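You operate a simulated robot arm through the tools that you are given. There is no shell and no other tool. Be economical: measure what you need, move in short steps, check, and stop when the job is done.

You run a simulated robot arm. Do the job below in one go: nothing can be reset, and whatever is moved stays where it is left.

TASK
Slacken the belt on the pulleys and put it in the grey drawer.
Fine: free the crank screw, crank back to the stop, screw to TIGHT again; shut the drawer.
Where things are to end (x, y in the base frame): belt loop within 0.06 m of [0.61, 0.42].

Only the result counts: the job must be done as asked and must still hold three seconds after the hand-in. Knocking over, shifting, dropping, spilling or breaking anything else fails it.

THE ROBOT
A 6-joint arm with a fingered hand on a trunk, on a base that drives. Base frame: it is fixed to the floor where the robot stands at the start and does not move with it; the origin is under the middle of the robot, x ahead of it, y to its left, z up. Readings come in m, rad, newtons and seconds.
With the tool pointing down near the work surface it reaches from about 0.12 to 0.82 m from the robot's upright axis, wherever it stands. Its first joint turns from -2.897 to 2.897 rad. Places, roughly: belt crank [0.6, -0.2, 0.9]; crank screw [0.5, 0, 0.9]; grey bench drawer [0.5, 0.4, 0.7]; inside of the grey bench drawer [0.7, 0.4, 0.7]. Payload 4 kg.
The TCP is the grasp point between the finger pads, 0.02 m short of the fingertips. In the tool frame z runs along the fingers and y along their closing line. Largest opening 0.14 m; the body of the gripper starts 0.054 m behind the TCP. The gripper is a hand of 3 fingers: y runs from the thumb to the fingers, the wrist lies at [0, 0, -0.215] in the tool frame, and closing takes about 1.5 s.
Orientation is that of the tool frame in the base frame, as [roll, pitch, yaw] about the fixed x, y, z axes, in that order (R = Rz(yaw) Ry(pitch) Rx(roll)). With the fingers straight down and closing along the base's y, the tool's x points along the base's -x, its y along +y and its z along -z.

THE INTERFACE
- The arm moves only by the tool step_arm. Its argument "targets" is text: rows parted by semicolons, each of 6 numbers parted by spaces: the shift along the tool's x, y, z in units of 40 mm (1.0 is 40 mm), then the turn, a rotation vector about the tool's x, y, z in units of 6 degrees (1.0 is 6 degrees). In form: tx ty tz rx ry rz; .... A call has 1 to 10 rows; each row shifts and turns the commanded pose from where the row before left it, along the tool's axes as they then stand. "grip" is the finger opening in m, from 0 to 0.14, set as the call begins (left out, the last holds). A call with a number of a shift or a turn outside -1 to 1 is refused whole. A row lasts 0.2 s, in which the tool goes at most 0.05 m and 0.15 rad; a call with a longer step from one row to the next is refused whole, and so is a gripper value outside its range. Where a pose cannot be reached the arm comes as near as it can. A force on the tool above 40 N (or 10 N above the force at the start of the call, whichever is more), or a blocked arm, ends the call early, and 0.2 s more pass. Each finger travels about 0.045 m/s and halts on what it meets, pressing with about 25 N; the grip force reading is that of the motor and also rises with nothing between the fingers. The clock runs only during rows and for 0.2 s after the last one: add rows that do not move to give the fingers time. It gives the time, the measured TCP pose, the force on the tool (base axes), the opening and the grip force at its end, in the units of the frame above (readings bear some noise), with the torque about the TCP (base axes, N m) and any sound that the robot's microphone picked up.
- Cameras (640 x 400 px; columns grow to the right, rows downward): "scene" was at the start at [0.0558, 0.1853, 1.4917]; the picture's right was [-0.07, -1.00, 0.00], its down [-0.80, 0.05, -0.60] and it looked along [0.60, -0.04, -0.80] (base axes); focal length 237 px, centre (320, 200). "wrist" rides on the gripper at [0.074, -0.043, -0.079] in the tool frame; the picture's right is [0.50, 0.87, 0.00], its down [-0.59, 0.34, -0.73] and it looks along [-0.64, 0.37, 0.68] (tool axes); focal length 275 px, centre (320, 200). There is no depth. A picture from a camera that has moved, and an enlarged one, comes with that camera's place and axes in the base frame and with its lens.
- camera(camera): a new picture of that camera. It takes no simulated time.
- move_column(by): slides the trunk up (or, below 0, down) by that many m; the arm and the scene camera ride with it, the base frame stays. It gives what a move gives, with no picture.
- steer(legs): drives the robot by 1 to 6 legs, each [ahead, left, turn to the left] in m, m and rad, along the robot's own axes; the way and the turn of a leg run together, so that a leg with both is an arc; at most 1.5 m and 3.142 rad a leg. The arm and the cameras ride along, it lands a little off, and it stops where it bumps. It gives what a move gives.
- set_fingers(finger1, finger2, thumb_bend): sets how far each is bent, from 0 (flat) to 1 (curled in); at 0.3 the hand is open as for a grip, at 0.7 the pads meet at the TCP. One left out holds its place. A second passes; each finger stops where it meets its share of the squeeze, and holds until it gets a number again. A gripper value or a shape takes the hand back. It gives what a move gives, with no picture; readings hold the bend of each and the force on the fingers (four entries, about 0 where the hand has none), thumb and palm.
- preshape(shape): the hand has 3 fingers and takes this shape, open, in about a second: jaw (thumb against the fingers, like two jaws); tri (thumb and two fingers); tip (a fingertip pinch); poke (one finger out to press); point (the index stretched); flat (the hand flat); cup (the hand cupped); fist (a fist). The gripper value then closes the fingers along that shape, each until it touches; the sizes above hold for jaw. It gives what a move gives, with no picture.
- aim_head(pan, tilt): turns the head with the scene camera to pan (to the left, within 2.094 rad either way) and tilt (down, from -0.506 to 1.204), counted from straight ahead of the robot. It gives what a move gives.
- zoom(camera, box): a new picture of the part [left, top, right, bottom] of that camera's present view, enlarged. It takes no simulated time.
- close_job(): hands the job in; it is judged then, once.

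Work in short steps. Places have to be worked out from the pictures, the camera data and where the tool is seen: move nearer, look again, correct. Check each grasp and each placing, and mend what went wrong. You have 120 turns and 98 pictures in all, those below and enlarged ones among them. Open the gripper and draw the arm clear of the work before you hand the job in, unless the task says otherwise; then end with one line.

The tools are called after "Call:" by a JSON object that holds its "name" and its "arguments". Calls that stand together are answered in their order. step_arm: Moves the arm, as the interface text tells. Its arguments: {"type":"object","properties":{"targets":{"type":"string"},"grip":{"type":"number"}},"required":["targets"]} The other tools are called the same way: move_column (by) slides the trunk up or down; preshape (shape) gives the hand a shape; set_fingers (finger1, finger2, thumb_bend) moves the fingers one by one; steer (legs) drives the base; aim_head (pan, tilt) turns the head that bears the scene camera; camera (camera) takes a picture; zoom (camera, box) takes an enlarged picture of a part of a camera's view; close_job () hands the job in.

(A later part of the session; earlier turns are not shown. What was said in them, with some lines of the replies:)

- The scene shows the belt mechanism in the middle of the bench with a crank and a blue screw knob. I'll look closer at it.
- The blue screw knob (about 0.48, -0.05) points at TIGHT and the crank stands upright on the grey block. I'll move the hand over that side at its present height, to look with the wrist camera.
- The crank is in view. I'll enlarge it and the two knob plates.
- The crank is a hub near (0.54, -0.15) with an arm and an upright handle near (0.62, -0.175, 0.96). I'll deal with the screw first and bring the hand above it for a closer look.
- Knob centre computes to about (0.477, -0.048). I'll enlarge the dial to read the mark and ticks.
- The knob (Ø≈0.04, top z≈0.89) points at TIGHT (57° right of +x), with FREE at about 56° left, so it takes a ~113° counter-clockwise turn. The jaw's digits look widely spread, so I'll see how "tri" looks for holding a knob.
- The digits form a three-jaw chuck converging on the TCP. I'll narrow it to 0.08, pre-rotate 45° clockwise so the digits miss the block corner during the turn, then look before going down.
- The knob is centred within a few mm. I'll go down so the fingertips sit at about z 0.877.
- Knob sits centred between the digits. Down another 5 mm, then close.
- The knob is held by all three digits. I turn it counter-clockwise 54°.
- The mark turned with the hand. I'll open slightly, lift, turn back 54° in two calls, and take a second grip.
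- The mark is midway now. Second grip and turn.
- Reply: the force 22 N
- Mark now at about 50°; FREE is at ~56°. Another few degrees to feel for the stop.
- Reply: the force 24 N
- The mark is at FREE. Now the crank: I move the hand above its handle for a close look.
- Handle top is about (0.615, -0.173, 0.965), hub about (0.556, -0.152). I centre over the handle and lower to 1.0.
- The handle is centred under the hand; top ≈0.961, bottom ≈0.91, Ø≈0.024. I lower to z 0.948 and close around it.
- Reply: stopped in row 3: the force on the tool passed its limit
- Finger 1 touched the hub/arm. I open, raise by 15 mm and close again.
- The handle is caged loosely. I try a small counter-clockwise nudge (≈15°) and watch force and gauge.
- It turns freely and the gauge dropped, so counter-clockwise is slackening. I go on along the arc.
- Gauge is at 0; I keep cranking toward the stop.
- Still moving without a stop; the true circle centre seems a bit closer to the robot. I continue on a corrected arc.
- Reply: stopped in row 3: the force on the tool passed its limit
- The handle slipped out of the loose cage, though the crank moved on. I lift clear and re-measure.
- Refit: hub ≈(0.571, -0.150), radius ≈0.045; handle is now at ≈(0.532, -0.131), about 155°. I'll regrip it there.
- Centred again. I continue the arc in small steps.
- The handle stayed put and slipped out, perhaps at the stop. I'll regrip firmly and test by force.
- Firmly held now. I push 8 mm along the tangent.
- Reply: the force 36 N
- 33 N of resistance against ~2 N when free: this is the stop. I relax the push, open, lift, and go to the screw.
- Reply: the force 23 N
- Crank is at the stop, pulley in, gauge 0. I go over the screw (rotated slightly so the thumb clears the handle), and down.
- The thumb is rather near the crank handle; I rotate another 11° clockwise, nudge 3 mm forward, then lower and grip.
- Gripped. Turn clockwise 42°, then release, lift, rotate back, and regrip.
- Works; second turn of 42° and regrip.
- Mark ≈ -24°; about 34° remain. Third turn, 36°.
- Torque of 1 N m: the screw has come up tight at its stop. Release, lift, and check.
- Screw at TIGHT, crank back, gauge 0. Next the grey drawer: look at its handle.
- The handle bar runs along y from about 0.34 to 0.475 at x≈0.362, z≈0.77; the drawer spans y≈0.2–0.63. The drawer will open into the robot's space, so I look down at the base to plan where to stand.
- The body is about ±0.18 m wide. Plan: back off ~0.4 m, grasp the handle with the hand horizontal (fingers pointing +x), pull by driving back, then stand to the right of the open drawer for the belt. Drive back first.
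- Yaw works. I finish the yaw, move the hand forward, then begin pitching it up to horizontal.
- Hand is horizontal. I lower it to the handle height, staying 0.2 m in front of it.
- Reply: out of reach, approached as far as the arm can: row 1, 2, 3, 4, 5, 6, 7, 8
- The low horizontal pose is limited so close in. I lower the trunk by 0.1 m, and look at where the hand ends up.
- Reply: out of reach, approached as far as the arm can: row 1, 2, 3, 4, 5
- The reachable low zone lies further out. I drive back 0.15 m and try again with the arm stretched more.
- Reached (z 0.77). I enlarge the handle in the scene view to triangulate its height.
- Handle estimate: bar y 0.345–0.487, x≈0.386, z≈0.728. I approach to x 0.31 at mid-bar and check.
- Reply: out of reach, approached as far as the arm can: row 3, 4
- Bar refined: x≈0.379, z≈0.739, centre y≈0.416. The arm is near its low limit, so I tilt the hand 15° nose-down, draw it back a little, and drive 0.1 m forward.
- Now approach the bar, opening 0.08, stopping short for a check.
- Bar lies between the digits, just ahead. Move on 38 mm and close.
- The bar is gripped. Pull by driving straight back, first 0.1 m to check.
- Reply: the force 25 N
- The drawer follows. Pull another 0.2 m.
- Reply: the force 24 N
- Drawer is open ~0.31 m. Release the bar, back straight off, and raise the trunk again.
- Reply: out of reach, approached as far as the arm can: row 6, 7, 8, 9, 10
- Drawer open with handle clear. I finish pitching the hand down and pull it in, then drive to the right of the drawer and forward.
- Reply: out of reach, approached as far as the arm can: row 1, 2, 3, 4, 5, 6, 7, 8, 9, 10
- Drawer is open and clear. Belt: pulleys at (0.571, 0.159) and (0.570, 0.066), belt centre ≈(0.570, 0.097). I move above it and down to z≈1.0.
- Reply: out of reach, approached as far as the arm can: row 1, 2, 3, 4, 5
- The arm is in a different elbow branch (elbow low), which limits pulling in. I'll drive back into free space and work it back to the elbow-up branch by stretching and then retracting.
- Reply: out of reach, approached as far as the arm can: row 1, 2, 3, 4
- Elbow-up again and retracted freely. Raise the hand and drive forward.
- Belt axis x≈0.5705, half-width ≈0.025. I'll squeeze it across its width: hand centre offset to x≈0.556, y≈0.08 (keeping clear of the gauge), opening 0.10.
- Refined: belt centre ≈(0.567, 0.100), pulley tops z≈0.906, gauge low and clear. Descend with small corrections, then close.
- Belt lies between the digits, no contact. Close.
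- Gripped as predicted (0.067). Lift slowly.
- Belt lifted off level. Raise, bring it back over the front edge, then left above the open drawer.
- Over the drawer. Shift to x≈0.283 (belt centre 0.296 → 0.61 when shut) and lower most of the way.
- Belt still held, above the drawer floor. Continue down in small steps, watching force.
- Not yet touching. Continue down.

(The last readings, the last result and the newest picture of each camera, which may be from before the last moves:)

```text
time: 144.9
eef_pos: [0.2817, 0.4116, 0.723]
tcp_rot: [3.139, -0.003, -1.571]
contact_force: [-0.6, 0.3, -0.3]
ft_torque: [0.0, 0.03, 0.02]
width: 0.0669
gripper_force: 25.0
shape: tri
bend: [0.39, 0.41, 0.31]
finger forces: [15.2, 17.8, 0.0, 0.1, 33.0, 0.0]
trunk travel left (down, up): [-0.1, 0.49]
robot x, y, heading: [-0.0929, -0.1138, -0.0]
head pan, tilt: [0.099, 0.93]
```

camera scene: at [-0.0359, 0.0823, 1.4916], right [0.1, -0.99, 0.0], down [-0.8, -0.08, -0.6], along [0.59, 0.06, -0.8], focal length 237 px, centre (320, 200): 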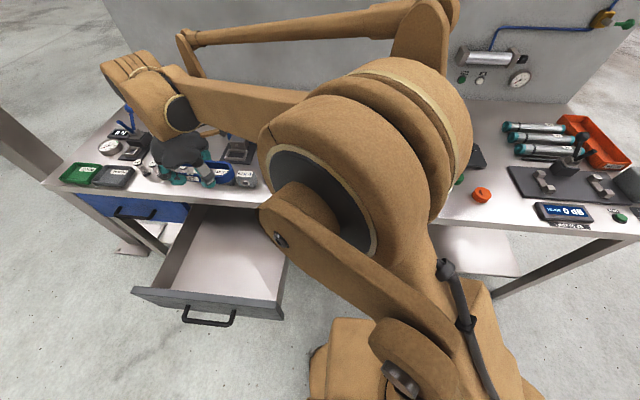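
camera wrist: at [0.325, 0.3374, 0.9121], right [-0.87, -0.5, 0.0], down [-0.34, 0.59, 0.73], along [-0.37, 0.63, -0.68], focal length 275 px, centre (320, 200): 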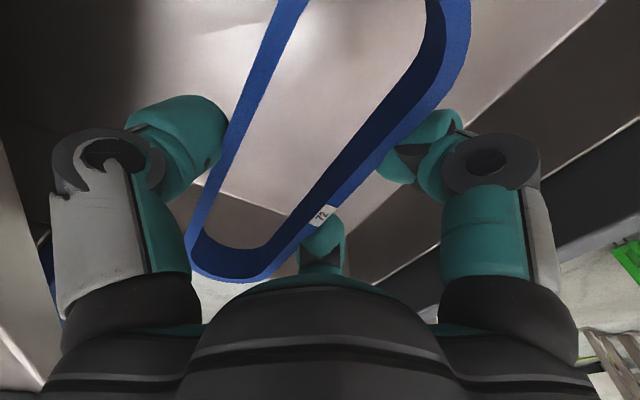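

Still free. Continue.

Call:
{"name": "step_arm", "arguments": {"targets": "0 0 0.2 0 0 0;0 0 0 0 0 0"}}

Call:
{"name": "step_arm", "arguments": {"targets": "0 0 0.15 0 0 0;0 0 0 0 0 0"}}

Call:
{"name": "step_arm", "arguments": {"targets": "0 0 0.15 0 0 0;0 0 0 0 0 0"}}

Call:
{"name": "camera", "arguments": {"camera": "wrist"}}

```text
time: 145.5
eef_pos: [0.283, 0.4101, 0.7165]
tcp_rot: [3.139, -0.003, -1.572]
contact_force: [0.3, 0.0, 0.2]
ft_torque: [-0.04, 0.01, 0.0]
width: 0.0668
gripper_force: 25.8
shape: tri
bend: [0.39, 0.41, 0.31]
finger forces: [15.2, 17.8, 0.1, 0.0, 33.1, 0.1]
trunk travel left (down, up): [-0.1, 0.49]
robot x, y, heading: [-0.0907, -0.1171, 0.0]
head pan, tilt: [0.099, 0.93]
```

```text
time: 146.1
eef_pos: [0.2814, 0.4106, 0.7103]
tcp_rot: [3.14, -0.004, -1.57]
contact_force: [0.3, 0.9, -0.5]
ft_torque: [-0.02, 0.02, -0.02]
width: 0.0668
gripper_force: 25.5
shape: tri
bend: [0.39, 0.41, 0.31]
finger forces: [15.2, 17.8, 0.1, 0.0, 33.0, 0.1]
trunk travel left (down, up): [-0.1, 0.49]
robot x, y, heading: [-0.0899, -0.1121, 0.003]
head pan, tilt: [0.099, 0.93]
```

```text
time: 146.7
eef_pos: [0.2809, 0.4116, 0.7038]
tcp_rot: [3.138, -0.001, -1.57]
contact_force: [0.0, 0.3, -0.6]
ft_torque: [-0.01, 0.01, 0.01]
width: 0.0668
gripper_force: 24.6
shape: tri
bend: [0.39, 0.41, 0.31]
finger forces: [15.2, 17.7, 0.0, 0.0, 32.9, 0.0]
trunk travel left (down, up): [-0.1, 0.49]
robot x, y, heading: [-0.0912, -0.1186, 0.006]
head pan, tilt: [0.099, 0.93]
```

```text
9 pictures are left
camera wrist: at [0.3262, 0.3373, 0.7826], right [-0.87, -0.5, 0.0], down [-0.34, 0.59, 0.73], along [-0.37, 0.63, -0.68], focal length 275 px, centre (320, 200)
```

wrist: 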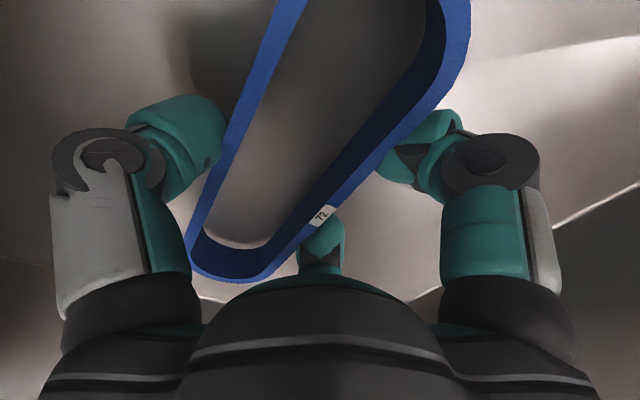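

The floor is close. Go on in 5 mm steps.

Call:
{"name": "step_arm", "arguments": {"targets": "0 0 0.13 0 0 0;0 0 0 0 0 0"}}

Call:
{"name": "step_arm", "arguments": {"targets": "0 0 0.13 0 0 0;0 0 0 0 0 0"}}

Call:
{"name": "step_arm", "arguments": {"targets": "0 0 0.13 0 0 0;0 0 0 0 0 0"}}

```text
time: 147.3
eef_pos: [0.2825, 0.411, 0.6988]
tcp_rot: [3.14, -0.002, -1.572]
contact_force: [0.7, 0.1, 3.4]
ft_torque: [0.23, -0.14, 0.02]
width: 0.0667
gripper_force: 25.3
shape: tri
bend: [0.39, 0.41, 0.31]
finger forces: [14.5, 18.1, 0.0, 0.0, 33.0, 0.0]
trunk travel left (down, up): [-0.1, 0.49]
robot x, y, heading: [-0.0882, -0.1149, 0.002]
head pan, tilt: [0.099, 0.93]
```

```text
time: 147.9
eef_pos: [0.2816, 0.4106, 0.6967]
tcp_rot: [-3.139, 0.0, -1.569]
contact_force: [1.1, 0.2, 29.8]
ft_torque: [-0.01, -0.88, 0.08]
width: 0.0682
gripper_force: 25.3
shape: tri
bend: [0.39, 0.41, 0.29]
finger forces: [16.1, 19.9, 0.0, 0.0, 36.6, 0.0]
trunk travel left (down, up): [-0.1, 0.49]
robot x, y, heading: [-0.0914, -0.1135, 0.004]
head pan, tilt: [0.099, 0.93]
stopped in row 2: the force on the tool passed its limit (the readings are from after the stop); the commanded pose is now the measured one
```

```text
time: 148.2
eef_pos: [0.282, 0.4118, 0.6965]
tcp_rot: [-3.138, 0.001, -1.567]
contact_force: [-0.9, -1.1, 30.6]
ft_torque: [0.0, -0.87, 0.11]
width: 0.0687
gripper_force: 24.9
shape: tri
bend: [0.39, 0.41, 0.29]
finger forces: [15.4, 21.6, 0.0, 0.0, 36.6, 0.0]
trunk travel left (down, up): [-0.1, 0.49]
robot x, y, heading: [-0.0911, -0.1171, 0.008]
head pan, tilt: [0.099, 0.93]
stopped in row 1: the force on the tool passed its limit (the readings are from after the stop); the commanded pose is now the measured one
```

Belt is on the floor (contact at 0.698). Ease up 2 mm, open, then rise straight.

Call:
{"name": "step_arm", "arguments": {"targets": "0 0 -0.05 0 0 0;0 0 0 0 0 0"}}

Call:
{"name": "step_arm", "arguments": {"targets": "0 0 0 0 0 0;0 0 0 0 0 0;0 0 0 0 0 0;0 0 0 0 0 0;0 0 0 0 0 0", "grip": 0.1}}

Call:
{"name": "step_arm", "arguments": {"targets": "0 0 -0.4 0 0 0;0 0 -0.8 0 0 0;0 0 -0.9 0 0 0;0 0 -0.9 0 0 0;0 0 -0.9 0 0 0;0 0 -0.9 0 0 0;0 0 -0.9 0 0 0;0 0 -0.9 0 0 0;0 0 -0.9 0 0 0;0 0 -0.5 0 0 0"}}

Call:
{"name": "camera", "arguments": {"camera": "wrist"}}

```text
time: 148.8
eef_pos: [0.2822, 0.4119, 0.6969]
tcp_rot: [3.141, 0.0, -1.568]
contact_force: [-0.1, -4.1, 15.7]
ft_torque: [-0.07, -0.68, 0.07]
width: 0.0685
gripper_force: 24.7
shape: tri
bend: [0.39, 0.41, 0.29]
finger forces: [14.4, 21.3, 0.0, 0.0, 35.4, 0.0]
trunk travel left (down, up): [-0.1, 0.49]
robot x, y, heading: [-0.092, -0.1184, 0.005]
head pan, tilt: [0.099, 0.93]
```

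```text
time: 149.9
eef_pos: [0.2817, 0.4116, 0.6968]
tcp_rot: [-3.141, -0.003, -1.57]
contact_force: [0.7, -0.3, 7.6]
ft_torque: [0.07, 0.18, 0.0]
width: 0.0973
gripper_force: 0.0
shape: tri
bend: [0.27, 0.27, 0.25]
finger forces: [2.9, 4.4, 0.1, 0.0, 0.0, 0.1]
trunk travel left (down, up): [-0.1, 0.49]
robot x, y, heading: [-0.0874, -0.1161, 0.002]
head pan, tilt: [0.099, 0.93]
```

```text
time: 152.2
eef_pos: [0.281, 0.4131, 1.0167]
tcp_rot: [-3.141, -0.001, -1.569]
contact_force: [-0.4, 0.4, 0.1]
ft_torque: [-0.03, -0.02, 0.01]
width: 0.0994
gripper_force: 0.1
shape: tri
bend: [0.26, 0.26, 0.25]
finger forces: [0.0, 0.0, 0.0, 0.0, 0.1, 0.0]
trunk travel left (down, up): [-0.1, 0.49]
robot x, y, heading: [-0.0916, -0.1167, 0.007]
head pan, tilt: [0.099, 0.93]
```

```text
8 pictures are left
camera wrist: at [0.3252, 0.3386, 1.0957], right [-0.87, -0.5, 0.0], down [-0.34, 0.59, 0.73], along [-0.37, 0.63, -0.68], focal length 275 px, centre (320, 200)
```

wrist: 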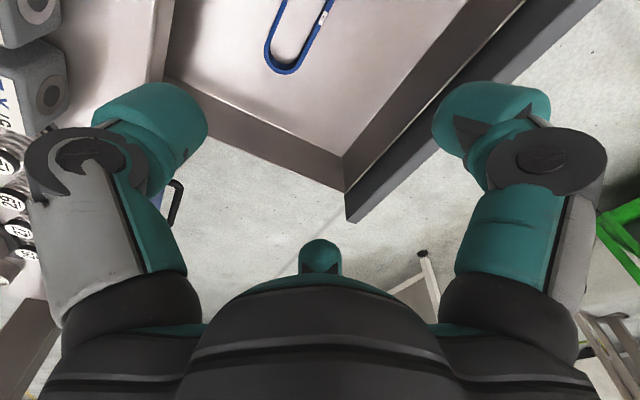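

The belt lies in the drawer at about (0.29, 0.42), which becomes ≈(0.60, 0.42) when shut. Now I close the hand, move it in front of the drawer, tilt it 30° forward, and lower it in front of the handle bar.

Call:
{"name": "step_arm", "arguments": {"targets": "0 0.96 0 0 0 0;0 0.96 0 0 0 0;0 0.96 0 0 0 0;0 0.96 0 0 0 0;0 0.96 0 0 0 0;0 0.96 0 0 0 0;0 0.96 0 0 0 0;0 0.5 0 0 0 0", "grip": 0.0}}

Call:
{"name": "step_arm", "arguments": {"targets": "0 0 0 1 0 0;0 0 0 1 0 0;0 0 0 1 0 0;0 0 0 1 0 0;0 0 0 1 0 0;0 0 0 0 0 0"}}

Call:
{"name": "step_arm", "arguments": {"targets": "0 0.5 0.87 0 0 0;0 0.5 0.87 0 0 0;0 0.5 0.87 0 0 0;0 0.5 0.87 0 0 0;0 0 0 0 0 0"}}

Call:
{"name": "camera", "arguments": {"camera": "scene"}}

```text
time: 153.9
eef_pos: [0.0114, 0.4205, 1.0111]
tcp_rot: [-3.14, -0.001, -1.603]
contact_force: [0.5, 0.3, -0.1]
ft_torque: [0.0, -0.01, 0.0]
width: 0.0
gripper_force: 25.2
shape: tri
bend: [0.72, 0.72, 0.7]
finger forces: [0.0, 0.0, 0.1, 0.0, 0.0, 0.1]
trunk travel left (down, up): [-0.1, 0.49]
robot x, y, heading: [-0.0928, -0.1197, -0.0]
head pan, tilt: [0.099, 0.93]
```

```text
time: 154.8
eef_pos: [0.0785, 0.4045, 1.0114]
tcp_rot: [-2.826, -0.004, -1.729]
contact_force: [0.2, 0.4, 0.3]
ft_torque: [0.01, -0.02, -0.02]
width: 0.0
gripper_force: 25.3
shape: tri
bend: [0.72, 0.72, 0.7]
finger forces: [0.0, 0.0, 0.0, 0.0, 0.0, 0.1]
trunk travel left (down, up): [-0.1, 0.49]
robot x, y, heading: [-0.094, -0.1195, 0.0]
head pan, tilt: [0.099, 0.93]
stopped in row 4: the arm was blocked; the commanded pose is now the measured one
```

```text
time: 156.0
eef_pos: [0.041, 0.4077, 0.8553]
tcp_rot: [-2.826, -0.002, -1.726]
contact_force: [-0.3, 0.3, 0.3]
ft_torque: [-0.04, 0.01, -0.02]
width: 0.0
gripper_force: 25.0
shape: tri
bend: [0.73, 0.72, 0.7]
finger forces: [0.0, 0.0, 0.0, 0.0, 0.0, 0.0]
trunk travel left (down, up): [-0.1, 0.49]
robot x, y, heading: [-0.0938, -0.1178, 0.005]
head pan, tilt: [0.099, 0.93]
```

```text
7 pictures are left
camera scene: at [-0.0363, 0.0817, 1.4917], right [0.1, -0.99, 0.0], down [-0.8, -0.08, -0.6], along [0.59, 0.06, -0.8], focal length 237 px, centre (320, 200)
```

scene: 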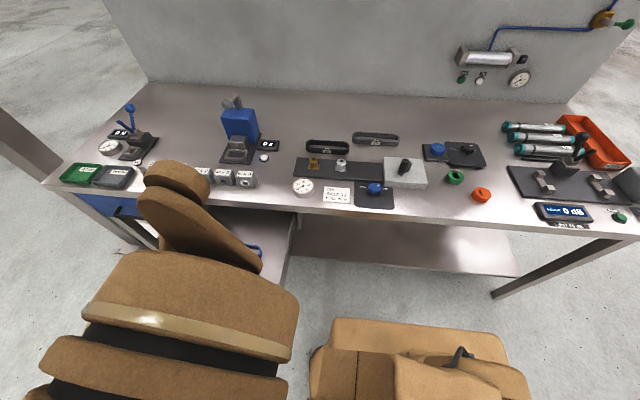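

Too cramped so close. I'll drive back 0.32 m, set the hand with the tilt at a comfortable reach, and push the drawer shut with arm and base.

Call:
{"name": "steer", "arguments": {"legs": [[-0.32, 0, 0]]}}

Call:
{"name": "step_arm", "arguments": {"targets": "0 -0.9 0.3 0 0 0;0 -0.9 0.3 0 0 0;0 -0.9 0.3 0 0 0;0 -0.9 0.3 0 0 0;0 0 0 1 0 0;0 0 0 1 0 0;0 0 0 0 0 0"}}

```text
time: 158.1
eef_pos: [-0.2778, 0.4058, 0.8573]
tcp_rot: [-2.827, -0.002, -1.726]
contact_force: [-0.4, 0.3, 0.4]
ft_torque: [0.0, 0.0, -0.02]
width: 0.0001
gripper_force: 25.3
shape: tri
bend: [0.73, 0.72, 0.7]
finger forces: [0.0, 0.0, 0.1, 0.0, 0.0, 0.0]
trunk travel left (down, up): [-0.1, 0.49]
robot x, y, heading: [-0.412, -0.1194, 0.004]
head pan, tilt: [0.099, 0.93]
```

```text
time: 159.7
eef_pos: [-0.1273, 0.3827, 0.8555]
tcp_rot: [-2.616, -0.004, -1.727]
contact_force: [0.1, 0.3, -0.5]
ft_torque: [0.02, 0.0, 0.0]
width: 0.0001
gripper_force: 25.1
shape: tri
bend: [0.73, 0.72, 0.7]
finger forces: [0.0, 0.0, 0.0, 0.0, 0.0, 0.0]
trunk travel left (down, up): [-0.1, 0.49]
robot x, y, heading: [-0.411, -0.1171, 0.005]
head pan, tilt: [0.099, 0.93]
```

Tilt is 30°. Lower in front of the bar to z≈0.737, y≈0.416.

Call:
{"name": "step_arm", "arguments": {"targets": "-0.24 -0.11 0.75 0 0 0;-0.24 -0.11 0.75 0 0 0;-0.24 -0.11 0.75 0 0 0;-0.24 -0.11 0.75 0 0 0;-0.24 -0.11 0.75 0 0 0;0 0 0 0 0 0"}}

Call:
{"name": "camera", "arguments": {"camera": "scene"}}

```text
time: 161.1
eef_pos: [-0.0269, 0.4163, 0.7345]
tcp_rot: [-2.618, -0.002, -1.726]
contact_force: [-0.2, -0.5, -0.8]
ft_torque: [-0.01, 0.0, -0.02]
width: 0.0
gripper_force: 25.1
shape: tri
bend: [0.73, 0.72, 0.7]
finger forces: [0.1, 0.0, 0.0, 0.1, 0.1, 0.0]
trunk travel left (down, up): [-0.1, 0.49]
robot x, y, heading: [-0.4097, -0.1138, -0.002]
head pan, tilt: [0.099, 0.93]
```

```text
6 pictures are left
camera scene: at [-0.3556, 0.0808, 1.4917], right [0.1, -0.99, 0.0], down [-0.8, -0.08, -0.6], along [0.59, 0.06, -0.8], focal length 237 px, centre (320, 200)
```

scene: 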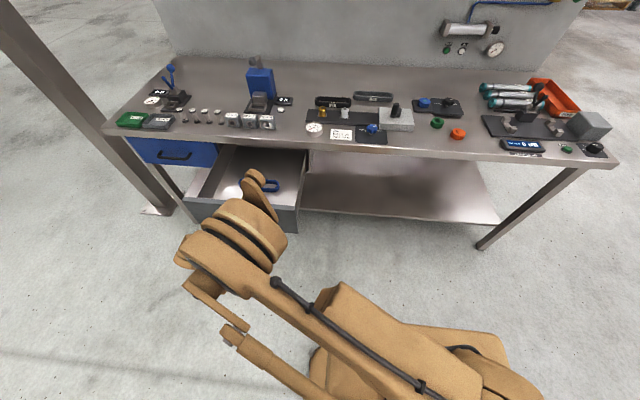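

Hand is in front of the bar. Push by driving ahead 0.2 m and check.

Call:
{"name": "steer", "arguments": {"legs": [[0.2, 0, 0]]}}

Call:
{"name": "camera", "arguments": {"camera": "scene"}}

```text
time: 162.7
eef_pos: [0.1738, 0.4179, 0.736]
tcp_rot: [-2.618, -0.001, -1.723]
contact_force: [0.1, -0.8, 0.2]
ft_torque: [0.03, -0.01, -0.02]
width: 0.0
gripper_force: 25.3
shape: tri
bend: [0.73, 0.72, 0.7]
finger forces: [0.0, 0.0, 0.0, 0.0, 0.1, 0.0]
trunk travel left (down, up): [-0.1, 0.49]
robot x, y, heading: [-0.2116, -0.1134, 0.007]
head pan, tilt: [0.099, 0.93]
```

```text
5 pictures are left
camera scene: at [-0.154, 0.0817, 1.4917], right [0.1, -0.99, 0.0], down [-0.8, -0.08, -0.6], along [0.59, 0.06, -0.8], focal length 237 px, centre (320, 200)
```

scene: 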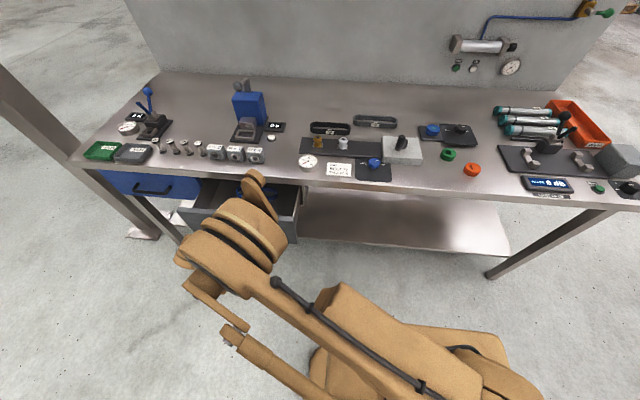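

The drawer slides in. I push the remaining ~0.16 m with the arm, which stops on force.

Call:
{"name": "step_arm", "arguments": {"targets": "-0.13 -0.74 0.43 0 0 0;-0.13 -0.74 0.43 0 0 0;-0.13 -0.74 0.43 0 0 0;-0.06 -0.35 0.2 0 0 0;0 0 0 0 0 0"}}

Call:
{"name": "step_arm", "arguments": {"targets": "-0.05 -0.25 0.14 0 0 0;-0.05 -0.25 0.14 0 0 0;-0.05 -0.25 0.14 0 0 0;-0.05 -0.25 0.14 0 0 0;-0.05 -0.25 0.14 0 0 0;0 0 0 0 0 0"}}

Call:
{"name": "camera", "arguments": {"camera": "scene"}}

```text
time: 163.9
eef_pos: [0.295, 0.4165, 0.7349]
tcp_rot: [-2.616, -0.001, -1.725]
contact_force: [-0.4, -0.6, 1.0]
ft_torque: [0.0, -0.05, -0.02]
width: 0.0002
gripper_force: 25.3
shape: tri
bend: [0.73, 0.72, 0.7]
finger forces: [0.0, 0.0, 0.1, 0.0, 0.5, 0.1]
trunk travel left (down, up): [-0.1, 0.49]
robot x, y, heading: [-0.2095, -0.1171, 0.007]
head pan, tilt: [0.099, 0.93]
```

```text
time: 165.2
eef_pos: [0.3409, 0.4207, 0.7374]
tcp_rot: [-2.623, -0.002, -1.721]
contact_force: [-18.9, -4.7, 8.5]
ft_torque: [-0.01, -0.29, -0.11]
width: 0.0
gripper_force: 25.3
shape: tri
bend: [0.73, 0.73, 0.7]
finger forces: [0.1, 0.0, 0.0, 0.0, 20.8, 0.1]
trunk travel left (down, up): [-0.1, 0.49]
robot x, y, heading: [-0.2065, -0.1196, 0.012]
head pan, tilt: [0.099, 0.93]
stopped in row 6: the force on the tool passed its limit (the readings are from after the stop); the commanded pose is now the measured one
```

```text
4 pictures are left
camera scene: at [-0.1589, 0.08, 1.4922], right [0.11, -0.99, 0.0], down [-0.8, -0.09, -0.6], along [0.6, 0.07, -0.8], focal length 237 px, centre (320, 200)
```

scene: 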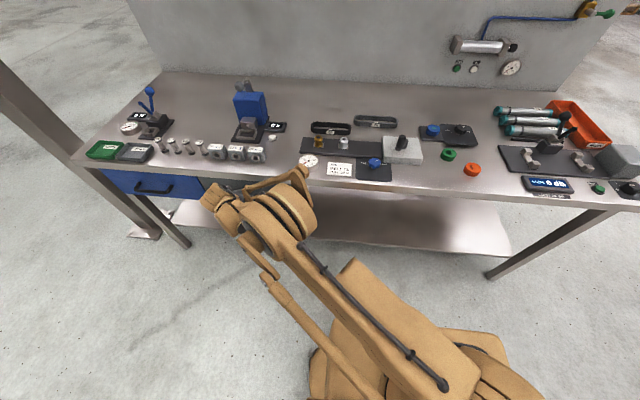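

The drawer met its stop (18 N, TCP 0.341, matching the closed bar position). I back off and check.

Call:
{"name": "steer", "arguments": {"legs": [[-0.3, 0, 0]]}}

Call:
{"name": "step_arm", "arguments": {"targets": "0 0 -0.9 0 0 0;0 0 -0.9 0 0 0;0 0 -0.9 0 0 0;0 0 -0.9 0 0 0;0 0 0 0 0 0", "grip": 0.1}}

Call:
{"name": "camera", "arguments": {"camera": "scene"}}

```text
time: 167.2
eef_pos: [0.0441, 0.418, 0.7347]
tcp_rot: [-2.623, -0.006, -1.722]
contact_force: [0.1, 0.0, -1.1]
ft_torque: [0.01, 0.01, -0.04]
width: 0.0
gripper_force: 26.0
shape: tri
bend: [0.73, 0.73, 0.7]
finger forces: [0.0, 0.0, 0.0, 0.1, 0.0, 0.0]
trunk travel left (down, up): [-0.1, 0.49]
robot x, y, heading: [-0.5108, -0.1156, 0.006]
head pan, tilt: [0.099, 0.93]
```

```text
time: 168.4
eef_pos: [-0.0285, 0.429, 0.8599]
tcp_rot: [-2.623, -0.005, -1.722]
contact_force: [-0.4, -1.1, -0.1]
ft_torque: [-0.02, 0.01, -0.01]
width: 0.1003
gripper_force: 0.0
shape: tri
bend: [0.26, 0.26, 0.25]
finger forces: [0.0, 0.0, 0.1, 0.0, 0.0, 0.0]
trunk travel left (down, up): [-0.1, 0.49]
robot x, y, heading: [-0.5114, -0.1192, 0.006]
head pan, tilt: [0.099, 0.93]
```

```text
3 pictures are left
camera scene: at [-0.458, 0.0796, 1.4917], right [0.1, -0.99, 0.0], down [-0.8, -0.08, -0.6], along [0.59, 0.06, -0.8], focal length 237 px, centre (320, 200)
```

scene: 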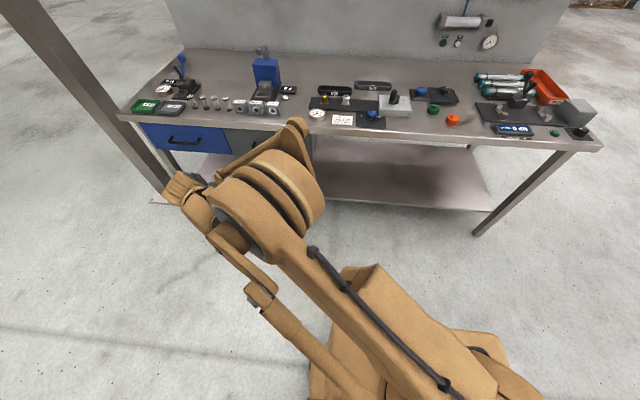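

Zoom in on the drawer front and the screw for a last check.

Call:
{"name": "zoom", "arguments": {"camera": "scene", "box": [130, 80, 330, 205]}}

Call:
{"name": "zoom", "arguments": {"camera": "scene", "box": [295, 70, 475, 150]}}

```text
3.20 times, centred on (230, 142) of scene
camera zoom: at [-0.458, 0.0796, 1.4917], right [0.1, -0.99, 0.0], down [-0.8, -0.08, -0.6], along [0.59, 0.06, -0.8], focal length 758 px, centre (608, 384)
```

zoom: 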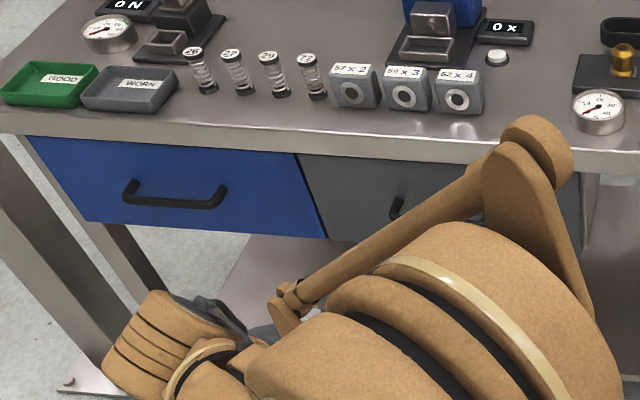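

```text
3.56 times, centred on (385, 110) of scene
camera zoom: at [-0.458, 0.0796, 1.4917], right [0.1, -0.99, 0.0], down [-0.8, -0.08, -0.6], along [0.59, 0.06, -0.8], focal length 842 px, centre (89, 520)
```

zoom: 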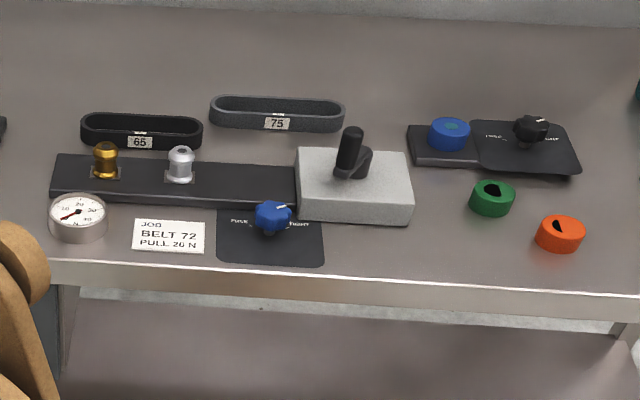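

The grey drawer is flush with the blue one. The screw points at TIGHT, the crank is back, the gauge reads 0, and the hand is open and clear, so I hand in.

Call:
{"name": "close_job", "arguments": {}}

```text
The job is handed in.
```

The belt is off the pulleys and lying in the shut grey drawer at about (0.60, 0.42). The crank is back at its stop and the screw is at TIGHT again; I have not seen the verdict on the hand-in.
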